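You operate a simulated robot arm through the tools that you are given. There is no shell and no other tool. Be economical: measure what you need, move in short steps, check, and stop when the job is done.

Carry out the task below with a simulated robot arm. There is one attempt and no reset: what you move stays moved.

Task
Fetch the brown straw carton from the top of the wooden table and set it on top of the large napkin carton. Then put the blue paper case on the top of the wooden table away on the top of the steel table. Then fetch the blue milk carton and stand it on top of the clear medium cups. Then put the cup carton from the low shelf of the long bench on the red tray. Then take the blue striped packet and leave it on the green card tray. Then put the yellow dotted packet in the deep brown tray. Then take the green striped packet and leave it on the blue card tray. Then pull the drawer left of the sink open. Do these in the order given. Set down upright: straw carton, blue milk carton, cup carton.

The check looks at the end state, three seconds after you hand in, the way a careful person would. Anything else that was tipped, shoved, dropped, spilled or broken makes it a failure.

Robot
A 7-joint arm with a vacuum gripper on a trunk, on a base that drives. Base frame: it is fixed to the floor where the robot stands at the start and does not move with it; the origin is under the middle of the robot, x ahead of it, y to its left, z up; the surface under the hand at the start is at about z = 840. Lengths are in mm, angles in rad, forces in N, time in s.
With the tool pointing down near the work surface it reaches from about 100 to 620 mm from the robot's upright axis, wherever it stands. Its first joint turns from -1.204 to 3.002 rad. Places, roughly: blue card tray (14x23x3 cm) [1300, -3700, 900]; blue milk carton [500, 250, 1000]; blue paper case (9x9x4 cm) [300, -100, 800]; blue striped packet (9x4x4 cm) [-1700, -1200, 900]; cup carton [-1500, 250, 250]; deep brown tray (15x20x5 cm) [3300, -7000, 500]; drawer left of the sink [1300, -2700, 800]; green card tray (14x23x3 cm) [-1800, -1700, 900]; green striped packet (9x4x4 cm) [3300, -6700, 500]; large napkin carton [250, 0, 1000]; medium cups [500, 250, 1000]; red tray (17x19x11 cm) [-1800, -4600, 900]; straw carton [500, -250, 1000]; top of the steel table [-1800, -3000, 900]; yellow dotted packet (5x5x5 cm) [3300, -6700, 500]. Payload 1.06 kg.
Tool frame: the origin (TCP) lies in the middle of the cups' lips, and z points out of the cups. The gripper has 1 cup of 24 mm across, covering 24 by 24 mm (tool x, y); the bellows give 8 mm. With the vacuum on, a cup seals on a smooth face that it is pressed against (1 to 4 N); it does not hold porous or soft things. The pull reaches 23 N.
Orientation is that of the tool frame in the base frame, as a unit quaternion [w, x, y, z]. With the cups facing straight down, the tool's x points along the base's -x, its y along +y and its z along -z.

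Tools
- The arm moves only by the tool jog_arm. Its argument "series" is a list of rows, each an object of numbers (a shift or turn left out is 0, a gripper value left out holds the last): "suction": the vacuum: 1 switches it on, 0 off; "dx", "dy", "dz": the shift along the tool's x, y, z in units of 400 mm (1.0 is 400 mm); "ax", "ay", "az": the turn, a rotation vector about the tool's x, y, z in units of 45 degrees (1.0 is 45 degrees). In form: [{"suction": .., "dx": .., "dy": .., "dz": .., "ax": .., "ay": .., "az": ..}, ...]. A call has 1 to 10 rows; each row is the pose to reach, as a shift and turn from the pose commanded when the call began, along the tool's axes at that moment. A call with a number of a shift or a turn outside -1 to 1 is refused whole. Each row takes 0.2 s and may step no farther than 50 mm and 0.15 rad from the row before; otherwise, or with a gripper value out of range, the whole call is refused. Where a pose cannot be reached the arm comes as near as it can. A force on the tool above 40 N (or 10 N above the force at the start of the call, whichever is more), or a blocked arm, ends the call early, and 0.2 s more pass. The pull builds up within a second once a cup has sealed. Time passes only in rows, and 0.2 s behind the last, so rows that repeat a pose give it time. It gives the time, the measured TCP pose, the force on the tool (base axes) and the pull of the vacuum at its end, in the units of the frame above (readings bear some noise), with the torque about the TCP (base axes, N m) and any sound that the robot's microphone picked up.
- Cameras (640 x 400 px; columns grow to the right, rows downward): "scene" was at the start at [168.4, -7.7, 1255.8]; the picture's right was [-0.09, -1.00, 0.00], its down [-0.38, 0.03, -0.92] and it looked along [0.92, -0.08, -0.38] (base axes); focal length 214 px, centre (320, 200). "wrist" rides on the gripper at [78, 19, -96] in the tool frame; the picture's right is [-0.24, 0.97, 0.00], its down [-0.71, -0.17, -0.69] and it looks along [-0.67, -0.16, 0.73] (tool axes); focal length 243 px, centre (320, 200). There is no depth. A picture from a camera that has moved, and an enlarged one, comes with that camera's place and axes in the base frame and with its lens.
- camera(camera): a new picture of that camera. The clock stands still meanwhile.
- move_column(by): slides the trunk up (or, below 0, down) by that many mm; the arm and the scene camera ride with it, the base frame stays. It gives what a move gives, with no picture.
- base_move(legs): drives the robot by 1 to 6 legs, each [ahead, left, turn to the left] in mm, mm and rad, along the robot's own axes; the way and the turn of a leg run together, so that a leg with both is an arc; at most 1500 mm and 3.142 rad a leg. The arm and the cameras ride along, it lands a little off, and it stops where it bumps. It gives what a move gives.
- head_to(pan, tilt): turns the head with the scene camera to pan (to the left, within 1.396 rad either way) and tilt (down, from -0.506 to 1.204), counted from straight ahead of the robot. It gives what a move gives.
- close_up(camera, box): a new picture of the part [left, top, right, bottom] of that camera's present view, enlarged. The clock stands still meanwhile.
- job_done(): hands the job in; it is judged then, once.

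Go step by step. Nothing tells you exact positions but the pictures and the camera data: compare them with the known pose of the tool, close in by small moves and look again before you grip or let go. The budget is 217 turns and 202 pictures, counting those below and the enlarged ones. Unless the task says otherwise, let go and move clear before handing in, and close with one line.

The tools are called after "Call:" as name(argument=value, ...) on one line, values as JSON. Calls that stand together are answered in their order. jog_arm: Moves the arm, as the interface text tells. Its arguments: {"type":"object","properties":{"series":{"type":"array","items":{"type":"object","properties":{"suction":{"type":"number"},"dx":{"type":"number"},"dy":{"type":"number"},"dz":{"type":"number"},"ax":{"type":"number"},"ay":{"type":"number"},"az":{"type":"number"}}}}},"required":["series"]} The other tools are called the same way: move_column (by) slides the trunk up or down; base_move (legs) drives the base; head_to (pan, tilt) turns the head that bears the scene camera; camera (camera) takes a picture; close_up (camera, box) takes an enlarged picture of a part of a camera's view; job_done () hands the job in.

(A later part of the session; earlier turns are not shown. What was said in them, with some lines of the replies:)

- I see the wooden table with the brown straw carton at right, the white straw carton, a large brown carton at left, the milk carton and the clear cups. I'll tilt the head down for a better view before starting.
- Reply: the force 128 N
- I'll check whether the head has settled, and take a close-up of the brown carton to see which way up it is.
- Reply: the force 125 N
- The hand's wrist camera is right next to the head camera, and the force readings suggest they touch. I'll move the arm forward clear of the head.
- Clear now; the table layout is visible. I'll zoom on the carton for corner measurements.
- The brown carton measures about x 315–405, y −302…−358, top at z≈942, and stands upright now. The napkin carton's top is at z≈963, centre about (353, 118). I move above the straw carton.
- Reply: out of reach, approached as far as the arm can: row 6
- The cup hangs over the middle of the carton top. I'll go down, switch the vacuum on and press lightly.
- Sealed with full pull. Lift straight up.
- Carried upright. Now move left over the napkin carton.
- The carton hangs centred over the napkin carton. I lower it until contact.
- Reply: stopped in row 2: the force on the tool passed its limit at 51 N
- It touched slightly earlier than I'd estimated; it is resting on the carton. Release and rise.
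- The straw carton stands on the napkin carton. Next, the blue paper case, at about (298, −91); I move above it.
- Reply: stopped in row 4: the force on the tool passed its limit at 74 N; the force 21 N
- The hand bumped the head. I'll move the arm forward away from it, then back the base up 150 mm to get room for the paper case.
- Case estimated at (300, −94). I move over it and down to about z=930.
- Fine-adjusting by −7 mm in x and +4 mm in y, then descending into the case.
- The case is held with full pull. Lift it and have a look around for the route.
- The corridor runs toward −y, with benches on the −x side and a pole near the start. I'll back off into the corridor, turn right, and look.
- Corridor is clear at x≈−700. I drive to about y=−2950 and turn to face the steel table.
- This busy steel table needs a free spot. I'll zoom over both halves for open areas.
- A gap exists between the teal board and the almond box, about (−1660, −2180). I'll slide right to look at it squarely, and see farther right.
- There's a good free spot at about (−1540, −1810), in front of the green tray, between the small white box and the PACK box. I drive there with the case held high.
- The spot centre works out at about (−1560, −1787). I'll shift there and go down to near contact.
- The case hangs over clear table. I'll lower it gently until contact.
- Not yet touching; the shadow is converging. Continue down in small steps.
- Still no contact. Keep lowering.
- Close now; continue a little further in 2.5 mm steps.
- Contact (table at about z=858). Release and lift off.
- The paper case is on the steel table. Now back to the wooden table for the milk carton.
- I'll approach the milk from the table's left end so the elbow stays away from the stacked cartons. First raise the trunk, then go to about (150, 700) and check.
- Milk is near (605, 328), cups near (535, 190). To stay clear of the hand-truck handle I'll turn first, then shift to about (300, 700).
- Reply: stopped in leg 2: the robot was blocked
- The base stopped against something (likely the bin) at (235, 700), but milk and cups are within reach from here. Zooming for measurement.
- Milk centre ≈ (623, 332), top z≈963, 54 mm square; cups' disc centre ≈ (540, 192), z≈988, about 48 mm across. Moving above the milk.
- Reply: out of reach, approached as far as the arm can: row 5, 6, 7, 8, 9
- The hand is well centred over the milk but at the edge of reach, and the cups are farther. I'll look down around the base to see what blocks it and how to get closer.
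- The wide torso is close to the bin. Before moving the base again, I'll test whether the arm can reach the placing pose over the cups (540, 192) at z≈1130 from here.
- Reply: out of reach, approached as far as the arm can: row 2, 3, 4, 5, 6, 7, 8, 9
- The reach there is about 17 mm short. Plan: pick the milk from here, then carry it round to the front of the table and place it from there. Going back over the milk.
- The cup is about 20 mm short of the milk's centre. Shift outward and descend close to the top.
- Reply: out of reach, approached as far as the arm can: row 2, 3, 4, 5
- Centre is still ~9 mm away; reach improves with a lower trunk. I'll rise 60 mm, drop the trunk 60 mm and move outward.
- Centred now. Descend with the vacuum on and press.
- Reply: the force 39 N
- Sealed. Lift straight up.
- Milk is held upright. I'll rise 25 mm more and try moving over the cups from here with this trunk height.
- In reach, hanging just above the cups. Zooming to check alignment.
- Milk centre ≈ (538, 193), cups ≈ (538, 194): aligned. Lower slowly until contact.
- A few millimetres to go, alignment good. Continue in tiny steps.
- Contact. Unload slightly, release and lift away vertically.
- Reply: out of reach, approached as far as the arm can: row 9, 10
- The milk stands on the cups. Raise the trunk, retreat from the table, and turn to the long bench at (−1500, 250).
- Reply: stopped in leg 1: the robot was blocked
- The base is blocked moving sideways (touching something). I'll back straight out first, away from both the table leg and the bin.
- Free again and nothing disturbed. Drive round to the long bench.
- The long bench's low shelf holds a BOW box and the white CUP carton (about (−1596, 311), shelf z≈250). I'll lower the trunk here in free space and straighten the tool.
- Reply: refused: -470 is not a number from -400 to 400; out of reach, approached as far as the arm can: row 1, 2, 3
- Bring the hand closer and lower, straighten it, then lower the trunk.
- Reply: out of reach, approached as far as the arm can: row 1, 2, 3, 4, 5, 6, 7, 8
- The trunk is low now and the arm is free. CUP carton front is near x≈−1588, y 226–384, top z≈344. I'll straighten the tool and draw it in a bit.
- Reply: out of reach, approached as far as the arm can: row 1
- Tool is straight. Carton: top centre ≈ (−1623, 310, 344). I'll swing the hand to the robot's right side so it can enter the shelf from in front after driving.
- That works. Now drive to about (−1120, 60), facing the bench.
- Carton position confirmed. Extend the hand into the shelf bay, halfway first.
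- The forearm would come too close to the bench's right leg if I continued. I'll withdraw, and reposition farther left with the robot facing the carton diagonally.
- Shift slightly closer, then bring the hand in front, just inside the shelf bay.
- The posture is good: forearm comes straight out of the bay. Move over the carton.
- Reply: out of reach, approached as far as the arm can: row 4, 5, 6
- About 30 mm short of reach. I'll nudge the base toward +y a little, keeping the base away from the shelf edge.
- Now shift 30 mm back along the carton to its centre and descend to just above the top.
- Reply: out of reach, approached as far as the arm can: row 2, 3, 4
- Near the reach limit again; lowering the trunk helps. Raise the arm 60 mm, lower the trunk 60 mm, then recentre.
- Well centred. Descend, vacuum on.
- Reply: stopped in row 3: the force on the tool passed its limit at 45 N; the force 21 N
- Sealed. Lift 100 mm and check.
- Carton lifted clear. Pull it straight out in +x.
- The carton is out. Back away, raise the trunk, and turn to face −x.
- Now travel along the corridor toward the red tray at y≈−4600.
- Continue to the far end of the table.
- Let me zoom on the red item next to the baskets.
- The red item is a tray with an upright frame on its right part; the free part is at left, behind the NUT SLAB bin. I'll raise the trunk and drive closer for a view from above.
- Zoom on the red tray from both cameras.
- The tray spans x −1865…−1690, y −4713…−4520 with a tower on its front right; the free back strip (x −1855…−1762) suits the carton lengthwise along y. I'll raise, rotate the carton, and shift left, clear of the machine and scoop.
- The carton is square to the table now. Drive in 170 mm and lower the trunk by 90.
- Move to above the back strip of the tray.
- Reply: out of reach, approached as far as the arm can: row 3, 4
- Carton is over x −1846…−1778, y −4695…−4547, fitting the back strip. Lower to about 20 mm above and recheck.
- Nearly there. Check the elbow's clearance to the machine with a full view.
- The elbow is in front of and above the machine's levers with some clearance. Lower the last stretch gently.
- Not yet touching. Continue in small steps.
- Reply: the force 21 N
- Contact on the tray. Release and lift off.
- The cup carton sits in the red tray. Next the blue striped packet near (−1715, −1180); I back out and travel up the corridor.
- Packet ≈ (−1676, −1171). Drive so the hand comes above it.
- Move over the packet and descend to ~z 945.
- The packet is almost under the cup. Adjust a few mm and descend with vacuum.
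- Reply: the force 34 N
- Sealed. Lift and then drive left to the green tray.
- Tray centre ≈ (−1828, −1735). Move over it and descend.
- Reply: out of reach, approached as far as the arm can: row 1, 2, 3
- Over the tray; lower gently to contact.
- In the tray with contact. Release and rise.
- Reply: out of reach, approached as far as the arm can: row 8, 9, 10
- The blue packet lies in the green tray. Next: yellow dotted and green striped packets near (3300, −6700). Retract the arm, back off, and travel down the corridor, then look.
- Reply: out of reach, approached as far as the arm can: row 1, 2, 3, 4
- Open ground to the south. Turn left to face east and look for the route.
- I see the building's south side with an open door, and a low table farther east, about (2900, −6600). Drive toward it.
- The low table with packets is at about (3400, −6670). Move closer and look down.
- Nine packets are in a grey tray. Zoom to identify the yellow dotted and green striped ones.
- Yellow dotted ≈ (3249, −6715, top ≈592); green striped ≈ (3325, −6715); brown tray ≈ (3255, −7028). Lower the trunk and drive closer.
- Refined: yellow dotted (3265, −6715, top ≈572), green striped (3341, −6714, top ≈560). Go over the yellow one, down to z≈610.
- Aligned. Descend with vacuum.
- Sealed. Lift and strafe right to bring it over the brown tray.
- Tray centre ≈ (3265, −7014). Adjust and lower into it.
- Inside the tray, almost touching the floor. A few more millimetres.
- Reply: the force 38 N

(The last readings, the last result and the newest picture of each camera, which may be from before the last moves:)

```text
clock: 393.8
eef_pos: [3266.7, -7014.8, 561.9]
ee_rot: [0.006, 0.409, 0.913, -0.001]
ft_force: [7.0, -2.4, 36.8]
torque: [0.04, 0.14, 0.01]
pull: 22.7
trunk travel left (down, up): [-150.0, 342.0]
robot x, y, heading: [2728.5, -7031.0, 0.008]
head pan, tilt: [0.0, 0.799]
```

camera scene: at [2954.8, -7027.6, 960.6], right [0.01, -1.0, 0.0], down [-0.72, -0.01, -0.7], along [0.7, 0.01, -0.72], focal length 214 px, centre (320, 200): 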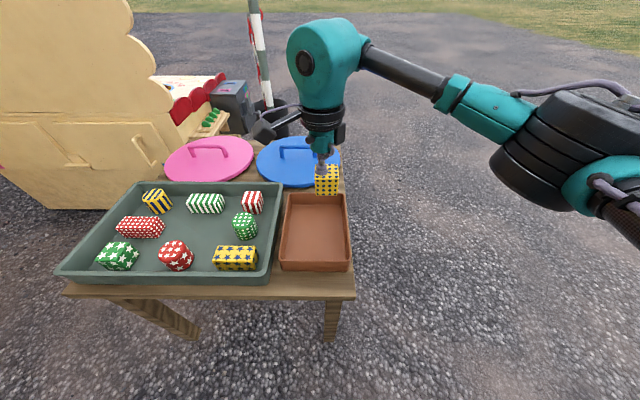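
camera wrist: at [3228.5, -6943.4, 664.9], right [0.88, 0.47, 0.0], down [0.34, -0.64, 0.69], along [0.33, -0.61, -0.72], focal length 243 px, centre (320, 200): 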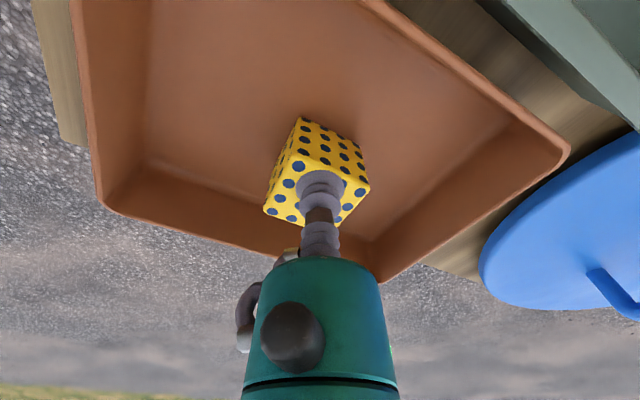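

Contact. Release, lift, and strafe back to the grey tray.

Call:
jog_arm(series=[{"dz": -0.012, "suction": 0}, {"dz": -0.015}, {"dz": -0.015}, {"dz": -0.015}, {"dz": -0.03}, {"dz": -0.1}, {"dz": -0.22}, {"dz": -0.34}, {"dz": -0.4}, {"dz": -0.4}])

Call:
camera(camera="scene")

Call:
base_move(legs=[[0, 312, 0], [50, 0, 0]])

Call:
camera(camera="wrist")

```text
clock: 396.0
eef_pos: [3265.0, -7013.5, 719.6]
ee_rot: [0.005, 0.409, 0.913, -0.003]
ft_force: [-0.5, -0.9, -0.5]
torque: [0.01, 0.0, -0.01]
pull: 0.0
trunk travel left (down, up): [-150.0, 342.0]
robot x, y, heading: [2730.5, -7031.2, 0.01]
head pan, tilt: [0.0, 0.799]
```

```text
63 pictures are left
camera scene: at [2954.8, -7027.6, 960.6], right [0.01, -1.0, 0.0], down [-0.72, -0.01, -0.7], along [0.7, 0.01, -0.72], focal length 214 px, centre (320, 200)
```

scene: 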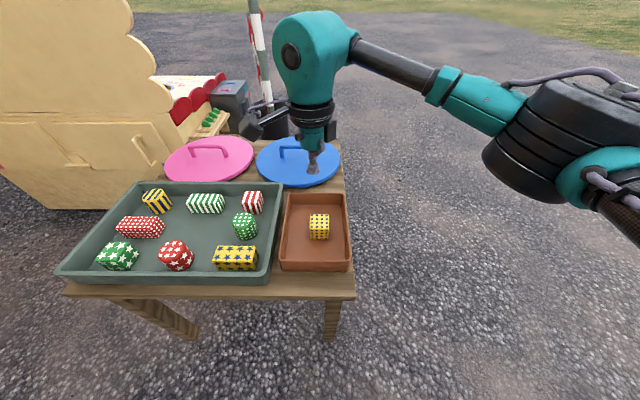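

```text
clock: 399.9
eef_pos: [3312.4, -6701.4, 719.6]
ee_rot: [0.004, 0.41, 0.912, -0.003]
ft_force: [0.3, -0.5, -0.1]
torque: [-0.02, -0.03, -0.01]
pull: 0.2
trunk travel left (down, up): [-150.0, 342.0]
robot x, y, heading: [2774.7, -6720.1, 0.009]
head pan, tilt: [0.0, 0.799]
```

```text
62 pictures are left
camera wrist: at [3273.3, -6630.0, 814.1], right [0.88, 0.47, 0.0], down [0.34, -0.64, 0.69], along [0.33, -0.61, -0.72], focal length 243 px, centre (320, 200)
```

wrist: 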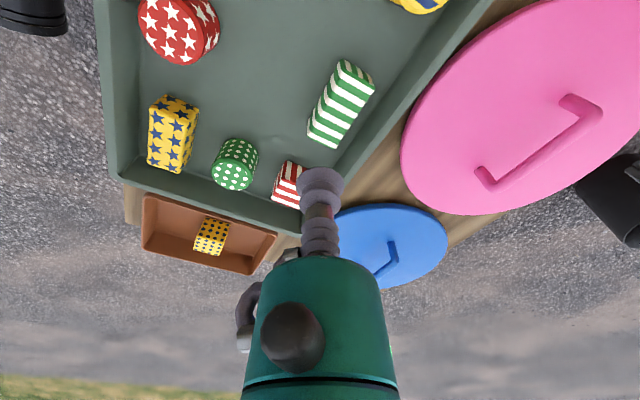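

The yellow packet is in the brown tray. Go to the green striped packet.

Call:
jog_arm(series=[{"dx": -0.069, "dy": 0.036}, {"dx": -0.069, "dy": 0.036, "dz": 0.12}, {"dx": -0.069, "dy": 0.036, "dz": 0.24}, {"dx": -0.069, "dy": 0.036, "dz": 0.31}, {"dx": -0.069, "dy": 0.036, "dz": 0.31}])

Call:
camera(camera="wrist")

Call:
close_up(camera="scene", box=[240, 110, 420, 260])

```text
clock: 401.1
eef_pos: [3341.2, -6716.3, 596.4]
ee_rot: [0.004, 0.41, 0.912, -0.004]
ft_force: [0.3, -0.1, 0.1]
torque: [-0.01, 0.03, 0.02]
pull: 0.0
trunk travel left (down, up): [-150.0, 342.0]
robot x, y, heading: [2772.9, -6718.6, 0.007]
head pan, tilt: [0.0, 0.799]
```

```text
61 pictures are left
camera wrist: at [3302.5, -6644.1, 691.7], right [0.88, 0.47, 0.0], down [0.34, -0.64, 0.69], along [0.33, -0.61, -0.72], focal length 243 px, centre (320, 200)
```

wrist: 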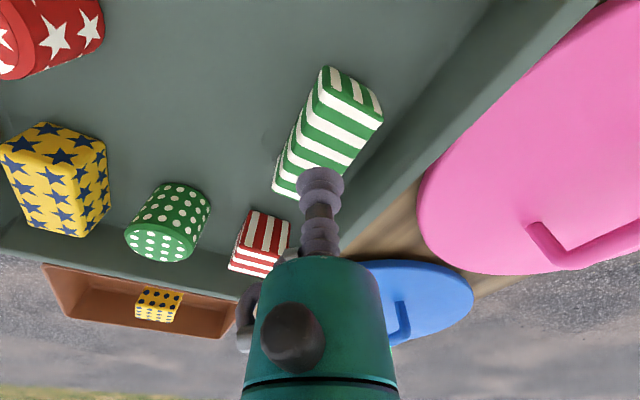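

```text
2.67 times, centred on (330, 185) of scene
camera zoom: at [3001.6, -6715.9, 960.7], right [0.0, -1.0, 0.0], down [-0.72, 0.0, -0.7], along [0.7, 0.0, -0.72], focal length 572 px, centre (293, 240)
```

zoom: 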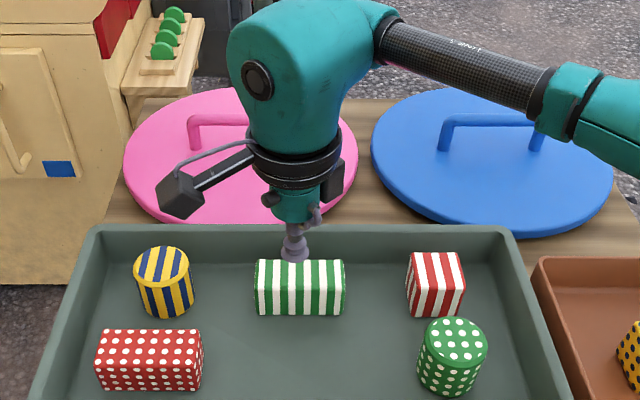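

Well aligned. Descend with vacuum.

Call:
jog_arm(series=[{"dy": 0.005, "dz": 0.04, "suction": 1}, {"dy": 0.005, "dz": 0.07}, {"dy": 0.005, "dz": 0.085}, {"dy": 0.005, "dz": 0.095}, {"dy": 0.005, "dz": 0.105}, {"dy": 0.005, "dz": 0.112}, {"dy": 0.005, "dz": 0.112}])

```text
clock: 402.4
eef_pos: [3343.2, -6713.3, 556.3]
ee_rot: [0.006, 0.411, 0.912, 0.002]
ft_force: [-2.8, -2.1, 17.4]
torque: [0.01, 0.01, 0.0]
pull: 22.3
trunk travel left (down, up): [-150.0, 342.0]
robot x, y, heading: [2774.0, -6714.2, 0.003]
head pan, tilt: [0.0, 0.799]
stopped in row 6: the force on the tool passed its limit at 44 N (the readings are from after the stop); the commanded pose is now the measured one
```

Sealed (slight over-press, fine). Lift, back off, raise the trunk, and go look into the building's door facing north.

Call:
jog_arm(series=[{"dz": -0.03}, {"dz": -0.13}, {"dz": -0.25}, {"dz": -0.37}, {"dz": -0.44}])

Call:
base_move(legs=[[-750, 0, 0], [0, 0, 1.571], [0, 650, 0]])

Call:
move_column(by=260)

Call:
head_to(pan=0.0, tilt=0.3)

Call:
camera(camera="scene")

```text
clock: 403.6
eef_pos: [3342.6, -6714.0, 729.8]
ee_rot: [0.006, 0.41, 0.912, 0.0]
ft_force: [0.1, -0.1, 0.2]
torque: [0.02, 0.0, 0.01]
pull: 22.9
trunk travel left (down, up): [-150.0, 342.0]
robot x, y, heading: [2773.8, -6719.7, 0.012]
head pan, tilt: [0.0, 0.799]
```

```text
clock: 417.2
eef_pos: [1390.9, -6117.4, 731.2]
ee_rot: [0.004, -0.33, 0.944, 0.004]
ft_force: [-0.5, -1.0, -0.8]
torque: [-0.01, 0.01, 0.03]
pull: 23.2
trunk travel left (down, up): [-150.0, 342.0]
robot x, y, heading: [1367.1, -6683.6, 1.526]
head pan, tilt: [0.0, 0.799]
```

```text
clock: 419.9
eef_pos: [1391.3, -6117.6, 990.4]
ee_rot: [0.004, -0.33, 0.944, 0.003]
ft_force: [-0.4, 0.2, -1.4]
torque: [-0.01, 0.0, 0.03]
pull: 22.8
trunk travel left (down, up): [-410.0, 82.0]
robot x, y, heading: [1364.2, -6681.8, 1.522]
head pan, tilt: [0.0, 0.799]
```

```text
clock: 420.8
eef_pos: [1390.7, -6117.1, 990.3]
ee_rot: [0.005, -0.33, 0.944, 0.003]
ft_force: [0.5, 0.1, -0.5]
torque: [-0.03, 0.0, 0.04]
pull: 22.7
trunk travel left (down, up): [-410.0, 82.0]
robot x, y, heading: [1364.7, -6683.6, 1.518]
head pan, tilt: [0.0, 0.3]
```

```text
59 pictures are left
camera scene: at [1375.8, -6520.2, 1275.7], right [1.0, -0.05, 0.0], down [-0.01, -0.3, -0.95], along [0.04, 0.95, -0.3], focal length 214 px, centre (320, 200)
```

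scene: 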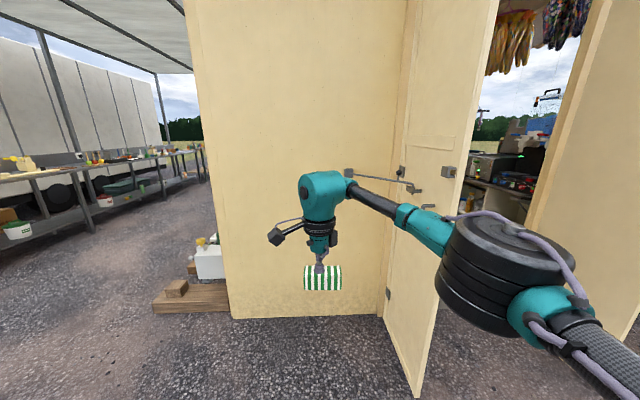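

The doorway is on the south wall, roughly x 1940–2850, with the door swung open outward at x≈1940. Strafe right to face it.

Call:
base_move(legs=[[0, 0, 0.05], [0, -1030, 0]])

Call:
camera(camera="scene")

```text
clock: 430.5
eef_pos: [2385.8, -6121.4, 990.9]
ee_rot: [0.004, -0.348, 0.938, 0.004]
ft_force: [0.4, 0.9, -1.5]
torque: [-0.02, -0.02, 0.04]
pull: 23.1
trunk travel left (down, up): [-410.0, 82.0]
robot x, y, heading: [2384.4, -6683.4, 1.559]
head pan, tilt: [0.0, 0.3]
```

```text
58 pictures are left
camera scene: at [2385.5, -6523.1, 1275.8], right [1.0, -0.01, 0.0], down [0.0, -0.3, -0.96], along [0.01, 0.96, -0.3], focal length 214 px, centre (320, 200)
```

scene: 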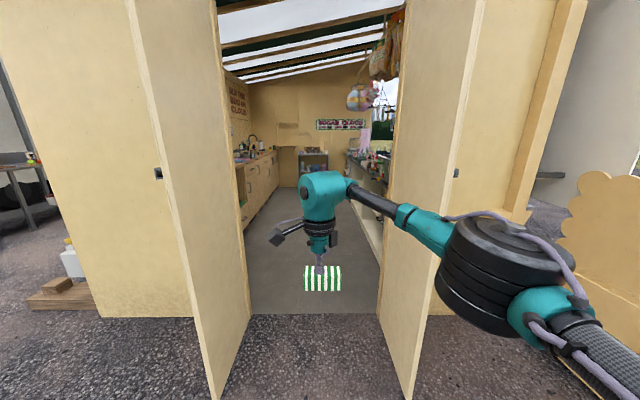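

A double doorway with a kitchen inside: left counter (sink side) front around x≈1360, right counter around x≈3180. Drive in along x≈2300.

Call:
base_move(legs=[[0, 80, 0.012], [1300, 0, 0], [1100, 0, 0]])

Call:
head_to(pan=0.7, tilt=0.4)

Call:
camera(camera="scene")

```text
clock: 443.6
eef_pos: [2250.1, -3644.7, 990.6]
ee_rot: [0.004, -0.367, 0.93, 0.003]
ft_force: [-0.1, 0.5, -1.1]
torque: [-0.04, 0.03, 0.0]
pull: 22.8
trunk travel left (down, up): [-410.0, 82.0]
robot x, y, heading: [2270.9, -4211.2, 1.604]
head pan, tilt: [0.0, 0.3]
```

```text
clock: 444.6
eef_pos: [2250.2, -3645.3, 990.2]
ee_rot: [0.005, -0.367, 0.93, 0.004]
ft_force: [0.6, -0.2, 0.1]
torque: [-0.05, 0.0, -0.01]
pull: 22.7
trunk travel left (down, up): [-410.0, 82.0]
robot x, y, heading: [2267.1, -4212.7, 1.596]
head pan, tilt: [0.7, 0.4]
```

```text
57 pictures are left
camera scene: at [2207.6, -4072.4, 1266.5], right [0.74, 0.67, 0.0], down [0.26, -0.29, -0.92], along [-0.61, 0.69, -0.39], focal length 214 px, centre (320, 200)
```

scene: 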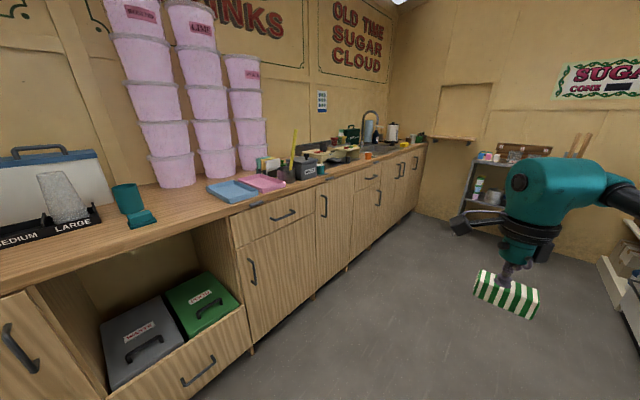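

I see the blue tray on the left counter near (1200, −3600). Turn to face the counter and slide along to it.

Call:
base_move(legs=[[0, 0, 1.545], [0, -560, 0]])

Call:
head_to(pan=0.0, tilt=0.5)

Call:
camera(camera="scene")

```text
clock: 453.8
eef_pos: [1715.5, -3639.5, 990.6]
ee_rot: [0.0, 0.907, -0.422, -0.005]
ft_force: [-0.3, -0.5, -1.1]
torque: [-0.03, -0.01, -0.01]
pull: 22.5
trunk travel left (down, up): [-410.0, 82.0]
robot x, y, heading: [2283.8, -3650.0, 3.122]
head pan, tilt: [0.7, 0.4]
```

```text
clock: 454.8
eef_pos: [1714.4, -3639.5, 990.7]
ee_rot: [-0.001, 0.907, -0.421, -0.005]
ft_force: [-0.1, 0.3, -0.3]
torque: [-0.02, -0.01, -0.02]
pull: 22.8
trunk travel left (down, up): [-410.0, 82.0]
robot x, y, heading: [2277.5, -3648.1, 3.123]
head pan, tilt: [0.0, 0.499]
```

```text
56 pictures are left
camera scene: at [2123.0, -3646.0, 1257.4], right [0.02, 1.0, 0.0], down [0.48, -0.01, -0.88], along [-0.88, 0.02, -0.48], focal length 214 px, centre (320, 200)
```

scene: 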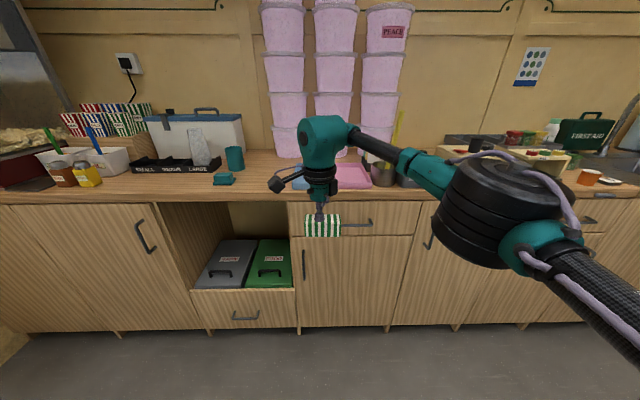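

Blue tray at about (1280, −3715), beside a pink one. Raise a bit and drive closer.

Call:
jog_arm(series=[{"dz": -0.1}, {"dz": -0.18}, {"dz": -0.18}])

Call:
base_move(legs=[[0, 75, 0.018], [400, 0, 0]])

Call:
head_to(pan=0.0, tilt=0.75)

Call:
camera(camera="scene")

Call:
camera(camera="wrist")

```text
clock: 455.6
eef_pos: [1716.8, -3638.9, 1061.3]
ee_rot: [0.0, 0.907, -0.422, -0.005]
ft_force: [0.4, -0.6, -0.4]
torque: [-0.01, -0.03, -0.03]
pull: 22.6
trunk travel left (down, up): [-410.0, 82.0]
robot x, y, heading: [2277.7, -3653.4, 3.122]
head pan, tilt: [0.0, 0.499]
```

```text
clock: 459.1
eef_pos: [1313.6, -3722.1, 1060.6]
ee_rot: [-0.001, 0.91, -0.415, -0.004]
ft_force: [0.6, -0.3, -0.5]
torque: [-0.03, 0.0, -0.04]
pull: 23.1
trunk travel left (down, up): [-410.0, 82.0]
robot x, y, heading: [1880.5, -3722.6, 3.135]
head pan, tilt: [0.0, 0.499]
```

```text
clock: 459.8
eef_pos: [1314.7, -3722.2, 1060.4]
ee_rot: [0.0, 0.91, -0.415, -0.005]
ft_force: [-0.6, 0.0, -1.6]
torque: [-0.02, -0.01, 0.0]
pull: 22.7
trunk travel left (down, up): [-410.0, 82.0]
robot x, y, heading: [1879.6, -3722.8, 3.135]
head pan, tilt: [0.0, 0.75]
```

```text
55 pictures are left
camera scene: at [1729.1, -3722.6, 1235.5], right [0.0, 1.0, 0.0], down [0.68, 0.0, -0.73], along [-0.73, 0.0, -0.68], focal length 214 px, centre (320, 200)
```

scene: 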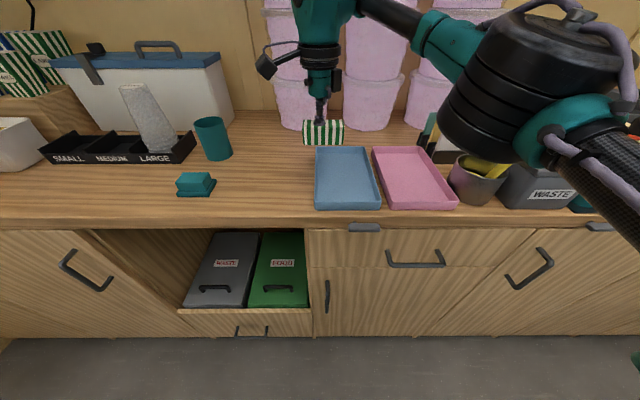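

```text
54 pictures are left
camera wrist: at [1352.0, -3793.5, 1155.7], right [-0.89, -0.46, 0.01], down [-0.33, 0.64, 0.69], along [-0.32, 0.61, -0.72], focal length 243 px, centre (320, 200)
```

wrist: 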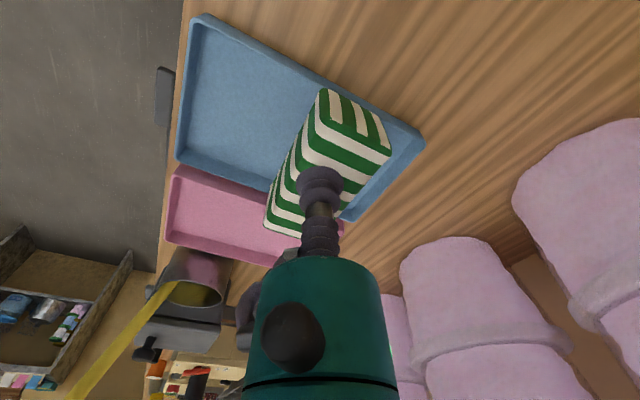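

Tray centre ≈ (1303, −3658). Move over it and go down partway.

Call:
jog_arm(series=[{"dx": -0.07, "dy": -0.042}, {"dx": -0.139, "dy": -0.084}, {"dx": -0.139, "dy": -0.084, "dz": 0.1}, {"dx": -0.139, "dy": -0.084, "dz": 0.2}, {"dx": -0.139, "dy": -0.084, "dz": 0.22}, {"dx": -0.139, "dy": -0.084, "dz": 0.22}])

Call:
camera(camera="scene")

Call:
camera(camera="wrist")

```text
clock: 461.2
eef_pos: [1301.5, -3658.6, 971.3]
ee_rot: [-0.001, 0.91, -0.415, -0.005]
ft_force: [-0.6, 0.1, -0.8]
torque: [-0.03, -0.02, 0.0]
pull: 23.0
trunk travel left (down, up): [-410.0, 82.0]
robot x, y, heading: [1882.1, -3724.1, 3.134]
head pan, tilt: [0.0, 0.75]
```

```text
53 pictures are left
camera scene: at [1729.1, -3722.6, 1235.4], right [0.0, 1.0, 0.0], down [0.68, 0.0, -0.73], along [-0.73, 0.0, -0.68], focal length 214 px, centre (320, 200)
```

scene: 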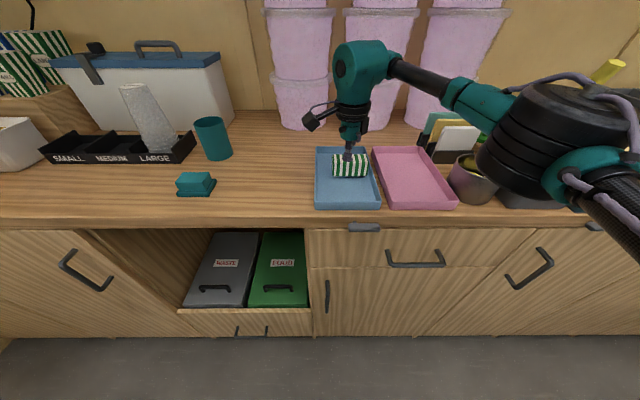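

```text
52 pictures are left
camera wrist: at [1340.6, -3729.7, 1066.8], right [-0.89, -0.46, 0.01], down [-0.33, 0.64, 0.69], along [-0.32, 0.61, -0.72], focal length 243 px, centre (320, 200)
```

wrist: 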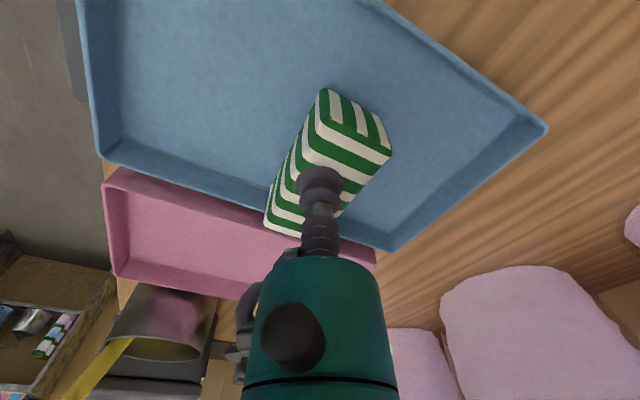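

The packet should shift ~14 mm toward −y to be centred. Adjust and lower gently.

Call:
jog_arm(series=[{"dx": 0.026, "dy": 0.023}, {"dx": 0.026, "dy": 0.023, "dz": 0.04}, {"dx": 0.026, "dy": 0.023, "dz": 0.06}, {"dx": 0.026, "dy": 0.023, "dz": 0.07}, {"dx": 0.026, "dy": 0.023, "dz": 0.08}, {"dx": 0.026, "dy": 0.023, "dz": 0.09}, {"dx": 0.026, "dy": 0.023, "dz": 0.1}, {"dx": 0.026, "dy": 0.023, "dz": 0.1}])

Call:
camera(camera="scene")

Call:
camera(camera="wrist")

```text
clock: 462.2
eef_pos: [1302.1, -3673.1, 954.0]
ee_rot: [0.007, 0.91, -0.414, -0.009]
ft_force: [3.7, 0.3, 18.8]
torque: [-0.02, -0.03, 0.0]
pull: 22.9
trunk travel left (down, up): [-410.0, 82.0]
robot x, y, heading: [1876.1, -3728.0, 3.139]
head pan, tilt: [0.0, 0.75]
stopped in row 5: the force on the tool passed its limit at 45 N (the readings are from after the stop); the commanded pose is now the measured one
```

```text
51 pictures are left
camera scene: at [1731.2, -3722.5, 1235.6], right [0.0, 1.0, 0.0], down [0.68, 0.0, -0.73], along [-0.73, 0.0, -0.68], focal length 214 px, centre (320, 200)
```

scene: 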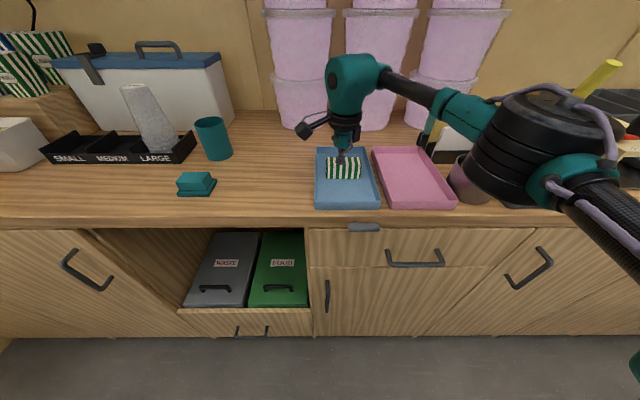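

```text
50 pictures are left
camera wrist: at [1341.4, -3743.6, 1049.9], right [-0.89, -0.46, 0.02], down [-0.32, 0.65, 0.69], along [-0.33, 0.6, -0.72], focal length 243 px, centre (320, 200)
```

wrist: 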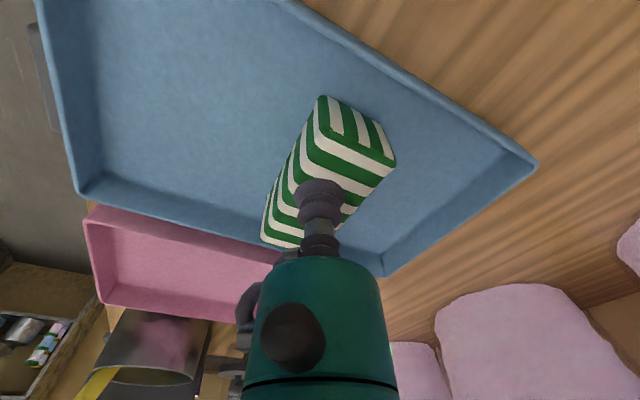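

The packet rests inside the blue tray. Release and lift along the same path.

Call:
jog_arm(series=[{"dz": -0.005, "suction": 0}, {"dz": -0.005}, {"dz": -0.005}, {"dz": -0.005}, {"dz": -0.02}, {"dz": -0.08}, {"dz": -0.18}, {"dz": -0.28}, {"dz": -0.28}])

Call:
camera(camera="scene")

Call:
camera(camera="wrist")

```text
clock: 464.2
eef_pos: [1299.9, -3670.1, 1064.1]
ee_rot: [0.003, 0.91, -0.414, -0.006]
ft_force: [0.6, 0.1, 0.0]
torque: [0.0, -0.02, 0.0]
pull: 0.0
trunk travel left (down, up): [-410.0, 82.0]
robot x, y, heading: [1877.4, -3727.5, 3.134]
head pan, tilt: [0.0, 0.75]
```

```text
49 pictures are left
camera scene: at [1728.9, -3722.6, 1235.4], right [0.0, 1.0, 0.0], down [0.68, 0.0, -0.73], along [-0.73, 0.0, -0.68], focal length 214 px, centre (320, 200)
```

scene: 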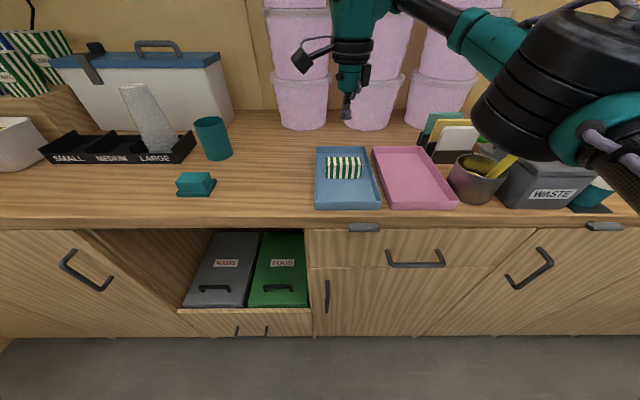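

```text
48 pictures are left
camera wrist: at [1338.4, -3740.3, 1160.4], right [-0.89, -0.46, 0.01], down [-0.33, 0.65, 0.69], along [-0.33, 0.61, -0.72], focal length 243 px, centre (320, 200)
```

wrist: 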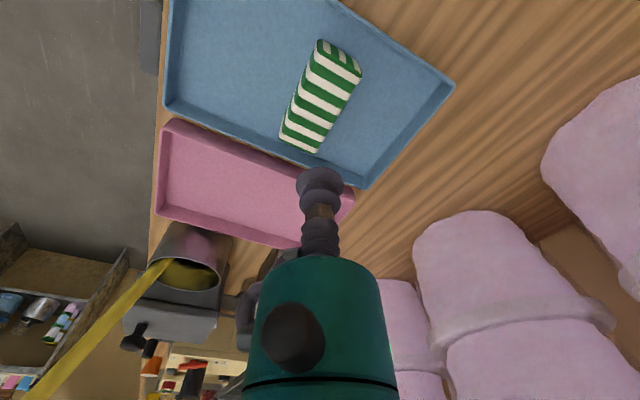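

Green packet is in the blue tray. Now the drawer left of the sink near (1300, −2700). Back up and slide right.

Call:
base_move(legs=[[-330, 0, 0], [0, -950, 0]])

Call:
head_to(pan=0.0, tilt=0.55)

Call:
camera(camera="scene")

```text
clock: 474.4
eef_pos: [1650.4, -2741.8, 1065.5]
ee_rot: [0.004, 0.904, -0.427, -0.008]
ft_force: [0.7, -0.4, 0.1]
torque: [0.03, 0.01, 0.01]
pull: 0.2
trunk travel left (down, up): [-410.0, 82.0]
robot x, y, heading: [2232.5, -2813.1, 3.111]
head pan, tilt: [0.0, 0.75]
```

```text
clock: 475.1
eef_pos: [1650.2, -2742.7, 1064.8]
ee_rot: [0.004, 0.904, -0.427, -0.008]
ft_force: [-0.3, 0.2, 0.2]
torque: [0.0, 0.01, 0.02]
pull: 0.0
trunk travel left (down, up): [-410.0, 82.0]
robot x, y, heading: [2227.9, -2811.2, 3.111]
head pan, tilt: [0.0, 0.55]
```

```text
47 pictures are left
camera scene: at [2071.1, -2806.0, 1252.8], right [0.03, 1.0, 0.0], down [0.52, -0.02, -0.85], along [-0.85, 0.03, -0.52], focal length 214 px, centre (320, 200)
```

scene: 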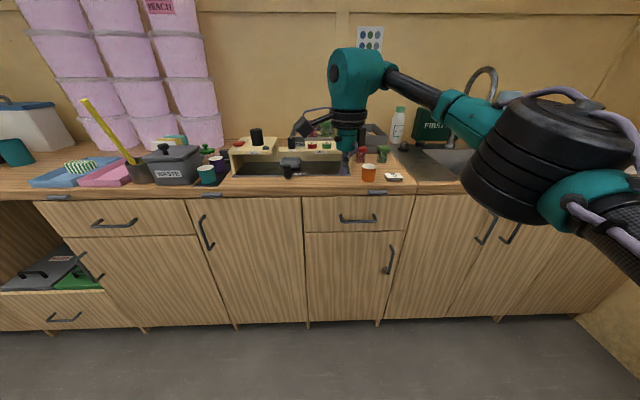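

The drawer left of the sink is the one centred at y≈−2645, face x≈1430, z 719–868, with a bar handle at z≈769. I'll zoom on it and start turning the tool to point horizontally at the face.

Call:
close_up(camera="scene", box=[280, 160, 440, 280])

Call:
jog_arm(series=[{"ax": -0.13, "ay": -0.105}, {"ax": -0.26, "ay": -0.21}, {"ax": -0.39, "ay": -0.315}, {"ax": -0.52, "ay": -0.42}, {"ax": -0.65, "ay": -0.53}, {"ax": -0.77, "ay": -0.63}, {"ax": -0.77, "ay": -0.63}])

Call:
jog_arm(series=[{"ax": -0.13, "ay": -0.105}, {"ax": -0.26, "ay": -0.21}, {"ax": -0.39, "ay": -0.315}, {"ax": -0.52, "ay": -0.42}, {"ax": -0.65, "ay": -0.53}, {"ax": -0.77, "ay": -0.63}, {"ax": -0.77, "ay": -0.63}])

Call:
camera(camera="scene")

```text
3.33 times, centred on (360, 220) of scene
camera zoom: at [2071.1, -2806.0, 1252.8], right [0.03, 1.0, 0.0], down [0.52, -0.02, -0.85], along [-0.85, 0.03, -0.52], focal length 715 px, centre (187, 133)
```

zoom: 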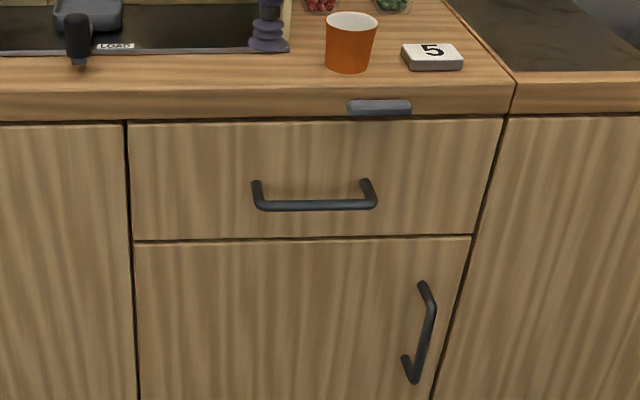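

```text
clock: 476.8
eef_pos: [1649.6, -2741.5, 1065.3]
ee_rot: [0.169, 0.833, -0.393, -0.351]
ft_force: [-0.1, 0.2, 0.2]
torque: [0.0, -0.01, -0.02]
pull: 0.0
trunk travel left (down, up): [-410.0, 82.0]
robot x, y, heading: [2225.6, -2812.8, 3.116]
head pan, tilt: [0.0, 0.55]
```

```text
clock: 478.4
eef_pos: [1650.4, -2741.8, 1066.0]
ee_rot: [-0.305, -0.636, 0.301, 0.641]
ft_force: [0.2, 0.6, 0.2]
torque: [-0.01, -0.01, 0.0]
pull: 0.1
trunk travel left (down, up): [-410.0, 82.0]
robot x, y, heading: [2224.4, -2809.9, 3.107]
head pan, tilt: [0.0, 0.55]
```

```text
45 pictures are left
camera scene: at [2071.1, -2805.7, 1252.8], right [0.03, 1.0, 0.0], down [0.52, -0.02, -0.85], along [-0.85, 0.03, -0.52], focal length 214 px, centre (320, 200)
```

scene: 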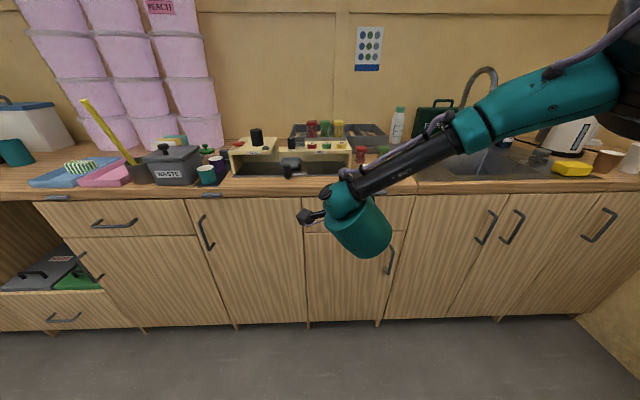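

The tool now points at the cupboards. Lower the trunk 230 mm so the cup is at z≈836 (above the handle), and centre it on the drawer.

Call:
move_column(by=-230)

Call:
jog_arm(series=[{"dx": -0.09, "dy": -0.073}, {"dx": -0.178, "dy": -0.145}, {"dx": -0.178, "dy": -0.145}])

Call:
camera(camera="scene")

Call:
camera(camera="wrist")

```text
clock: 480.8
eef_pos: [1650.2, -2741.9, 835.0]
ee_rot: [-0.306, -0.636, 0.301, 0.641]
ft_force: [-0.9, 0.3, -0.2]
torque: [0.01, 0.03, -0.02]
pull: 0.1
trunk travel left (down, up): [-180.0, 312.0]
robot x, y, heading: [2231.8, -2814.4, 3.108]
head pan, tilt: [0.0, 0.55]
```

```text
clock: 481.6
eef_pos: [1650.3, -2704.3, 839.1]
ee_rot: [-0.303, -0.637, 0.304, 0.64]
ft_force: [0.1, -0.8, 1.0]
torque: [0.01, 0.0, -0.01]
pull: 0.0
out of reach, approached as far as the arm can: row 1, 2, 3
trunk travel left (down, up): [-180.0, 312.0]
robot x, y, heading: [2225.6, -2812.0, 3.11]
head pan, tilt: [0.0, 0.55]
```

```text
44 pictures are left
camera scene: at [2007.8, -2804.0, 1016.0], right [0.03, 1.0, 0.0], down [0.52, -0.02, -0.85], along [-0.85, 0.03, -0.52], focal length 214 px, centre (320, 200)
```

scene: 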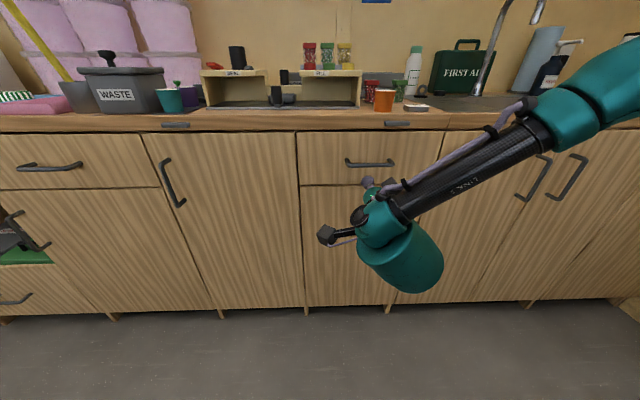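

```text
43 pictures are left
camera wrist: at [1744.2, -2776.6, 802.8], right [0.0, -0.43, 0.9], down [0.69, 0.65, 0.31], along [-0.73, 0.62, 0.3], focal length 243 px, centre (320, 200)
```

wrist: 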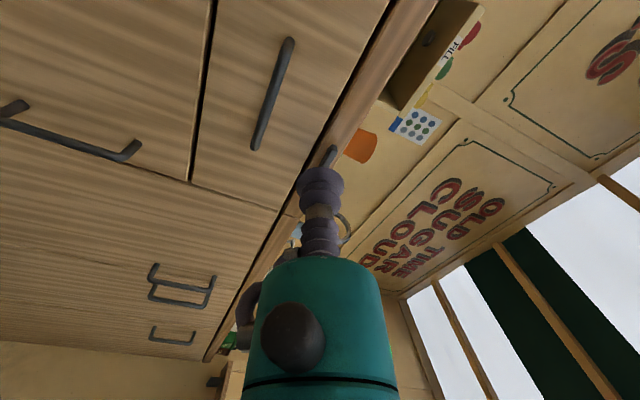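

The arm can't go further sideways, so I use the base: right 52 mm, ahead 150 mm.

Call:
base_move(legs=[[0, -52, 0], [150, 0, 0]])

Call:
camera(camera="scene")

Call:
camera(camera="wrist")

```text
clock: 483.7
eef_pos: [1500.8, -2647.8, 836.7]
ee_rot: [-0.302, -0.637, 0.304, 0.641]
ft_force: [-1.0, -0.4, 0.2]
torque: [-0.01, 0.01, 0.0]
pull: 0.1
trunk travel left (down, up): [-180.0, 312.0]
robot x, y, heading: [2080.1, -2754.7, 3.112]
head pan, tilt: [0.0, 0.55]
```

```text
42 pictures are left
camera scene: at [1858.5, -2746.8, 1016.0], right [0.03, 1.0, 0.0], down [0.52, -0.02, -0.85], along [-0.85, 0.03, -0.52], focal length 214 px, centre (320, 200)
```

scene: 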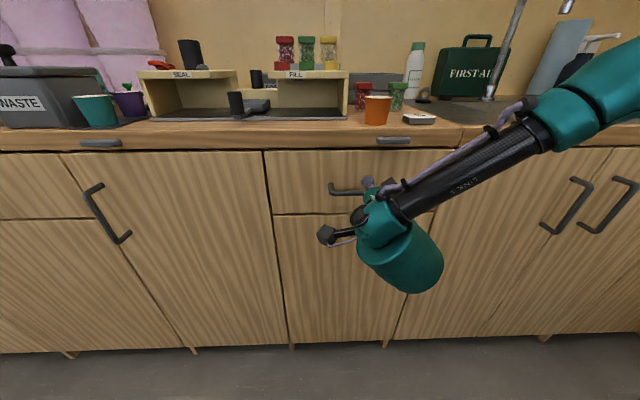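

```text
41 pictures are left
camera wrist: at [1595.0, -2719.5, 802.7], right [0.0, -0.43, 0.9], down [0.69, 0.65, 0.31], along [-0.72, 0.62, 0.3], focal length 243 px, centre (320, 200)
```

wrist: 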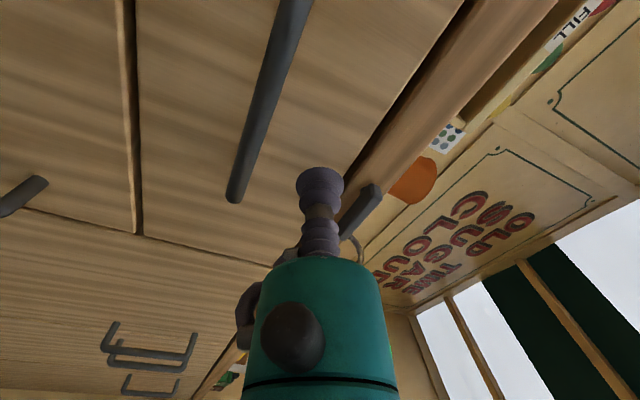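

The cup points between the handle and the counter edge. Approach the face with vacuum on.

Call:
jog_arm(series=[{"dz": 0.08}, {"dz": 0.12}, {"dz": 0.14, "suction": 1}, {"dz": 0.152}, {"dz": 0.164}, {"dz": 0.176}, {"dz": 0.188}, {"dz": 0.2}, {"dz": 0.2}, {"dz": 0.2}])

Call:
camera(camera="wrist")

```text
clock: 485.5
eef_pos: [1424.5, -2647.2, 837.2]
ee_rot: [-0.302, -0.638, 0.305, 0.64]
ft_force: [24.6, 2.9, 7.4]
torque: [0.08, -0.06, 0.11]
pull: 22.9
trunk travel left (down, up): [-180.0, 312.0]
robot x, y, heading: [2081.0, -2756.3, 3.109]
head pan, tilt: [0.0, 0.55]
stopped in row 9: the force on the tool passed its limit at 45 N (the readings are from after the stop); the commanded pose is now the measured one
```

```text
40 pictures are left
camera wrist: at [1520.3, -2719.1, 803.7], right [0.0, -0.43, 0.9], down [0.69, 0.65, 0.31], along [-0.73, 0.62, 0.3], focal length 243 px, centre (320, 200)
```

wrist: 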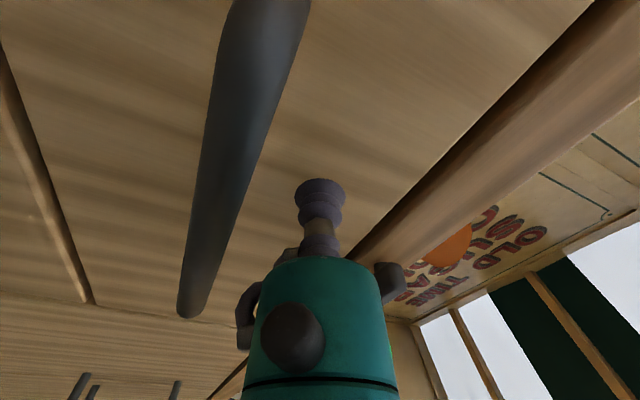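

Sealed on the drawer face. Pull gently.

Call:
jog_arm(series=[{"dz": -0.015}, {"dz": -0.03}, {"dz": -0.045}, {"dz": -0.06}, {"dz": -0.075}, {"dz": -0.09}, {"dz": -0.105}, {"dz": -0.12}])

Call:
camera(camera="scene")

```text
clock: 487.3
eef_pos: [1471.4, -2647.1, 836.6]
ee_rot: [0.301, 0.639, -0.305, -0.638]
ft_force: [-0.7, 0.8, 8.6]
torque: [0.1, -0.09, 0.0]
pull: 22.5
trunk travel left (down, up): [-180.0, 312.0]
robot x, y, heading: [2077.7, -2753.2, 3.111]
head pan, tilt: [0.0, 0.55]
```

```text
39 pictures are left
camera scene: at [1859.5, -2746.7, 1016.2], right [0.03, 1.0, 0.0], down [0.52, -0.02, -0.85], along [-0.85, 0.03, -0.52], focal length 214 px, centre (320, 200)
```

scene: 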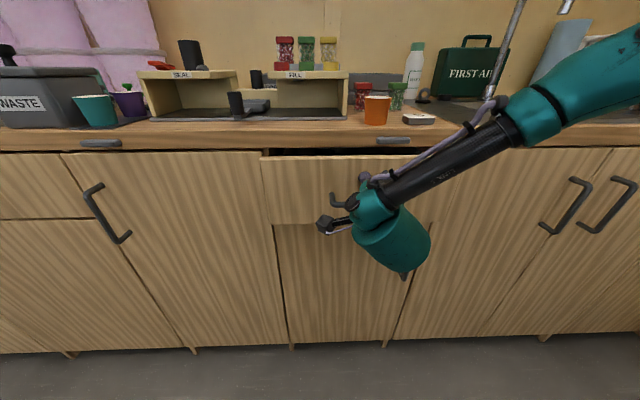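

The drawer is opening. Keep pulling.

Call:
jog_arm(series=[{"dz": -0.03}, {"dz": -0.06}, {"dz": -0.09}, {"dz": -0.12}, {"dz": -0.15}, {"dz": -0.18}, {"dz": -0.21}, {"dz": -0.24}, {"dz": -0.27}, {"dz": -0.3}])

Call:
camera(camera="scene")

```text
clock: 489.5
eef_pos: [1590.6, -2646.6, 836.6]
ee_rot: [0.301, 0.64, -0.306, -0.637]
ft_force: [-0.6, 9.6, -1.8]
torque: [-0.06, 0.01, 0.07]
pull: 22.5
trunk travel left (down, up): [-180.0, 312.0]
robot x, y, heading: [2079.2, -2752.9, 3.112]
head pan, tilt: [0.0, 0.55]
```

```text
38 pictures are left
camera scene: at [1858.9, -2745.8, 1016.0], right [0.03, 1.0, 0.0], down [0.52, -0.02, -0.85], along [-0.85, 0.03, -0.52], focal length 214 px, centre (320, 200)
```

scene: 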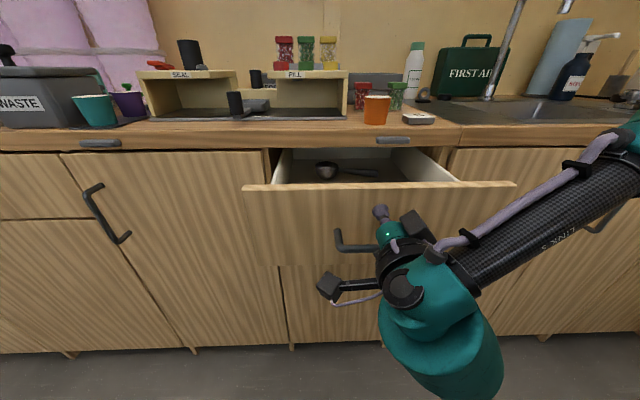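

About 165 mm open. Back the base up a further ~110 mm while holding.

Call:
base_move(legs=[[-110, 0, 0]])

Call:
camera(camera="scene")

```text
clock: 490.7
eef_pos: [1696.6, -2648.8, 837.2]
ee_rot: [-0.3, -0.638, 0.307, 0.639]
ft_force: [1.1, 5.4, -2.2]
torque: [0.05, 0.02, 0.11]
pull: 23.4
trunk travel left (down, up): [-180.0, 312.0]
robot x, y, heading: [2188.2, -2759.0, 3.107]
head pan, tilt: [0.0, 0.55]
```

```text
37 pictures are left
camera scene: at [1964.9, -2748.6, 1016.0], right [0.04, 1.0, 0.0], down [0.52, -0.02, -0.85], along [-0.85, 0.03, -0.52], focal length 214 px, centre (320, 200)
```

scene: 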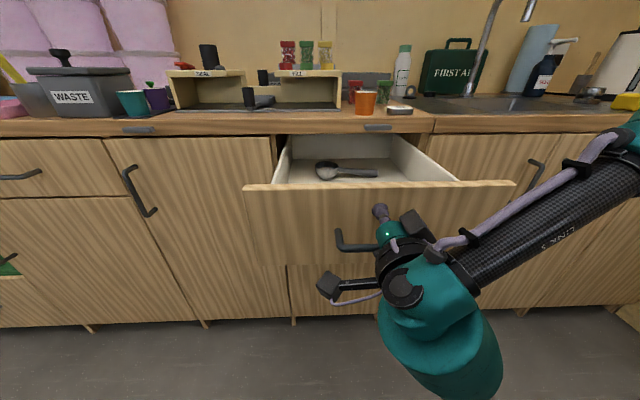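

Open about 270 mm. Release, wait, and back away.

Call:
jog_arm(series=[{"suction": 0}, {"dz": 0}, {"dz": 0}, {"dz": 0}, {"dz": 0}])

Call:
base_move(legs=[[-200, 0, 0]])

Call:
camera(camera="scene")

```text
clock: 491.9
eef_pos: [1696.4, -2648.5, 837.4]
ee_rot: [-0.3, -0.638, 0.307, 0.639]
ft_force: [2.5, 0.6, -0.1]
torque: [-0.02, -0.02, 0.01]
pull: 0.2
trunk travel left (down, up): [-180.0, 312.0]
robot x, y, heading: [2184.3, -2755.9, 3.105]
head pan, tilt: [0.0, 0.55]
```

```text
clock: 493.5
eef_pos: [1892.7, -2655.2, 837.0]
ee_rot: [-0.297, -0.638, 0.309, 0.64]
ft_force: [-0.4, 0.3, -0.3]
torque: [0.01, -0.03, 0.0]
pull: 0.2
trunk travel left (down, up): [-180.0, 312.0]
robot x, y, heading: [2380.6, -2766.4, 3.1]
head pan, tilt: [0.0, 0.55]
```

```text
36 pictures are left
camera scene: at [2160.2, -2756.2, 1016.1], right [0.04, 1.0, 0.0], down [0.52, -0.02, -0.85], along [-0.85, 0.04, -0.52], focal length 214 px, centre (320, 200)
```

scene: 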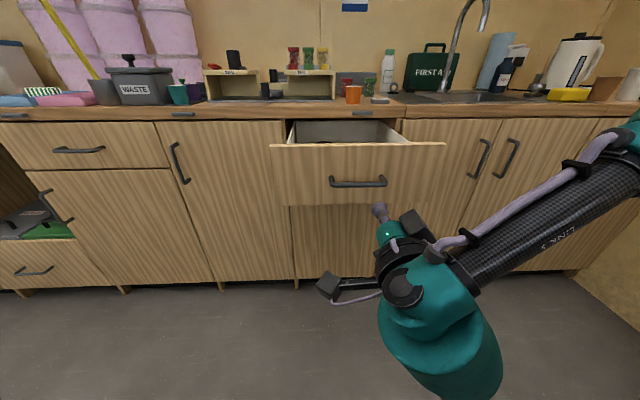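

The drawer left of the sink is open, and the hand is clear of it. The other seven tasks were each seen in place after release, so I am handing in.

Call:
job_done()

```text
The job is handed in.
```

I did all eight steps in the order given. In the camera view after each one, the item was where it belonged. The straw, milk and cup cartons were set down upright, and the drawer left of the sink is open about 270 mm. Early on, the hand brushed the robot's own head. The base also bumped and briefly stuck between the wooden table and the green bin while I moved the milk. I saw nothing tipped or shifted in the views that followed.
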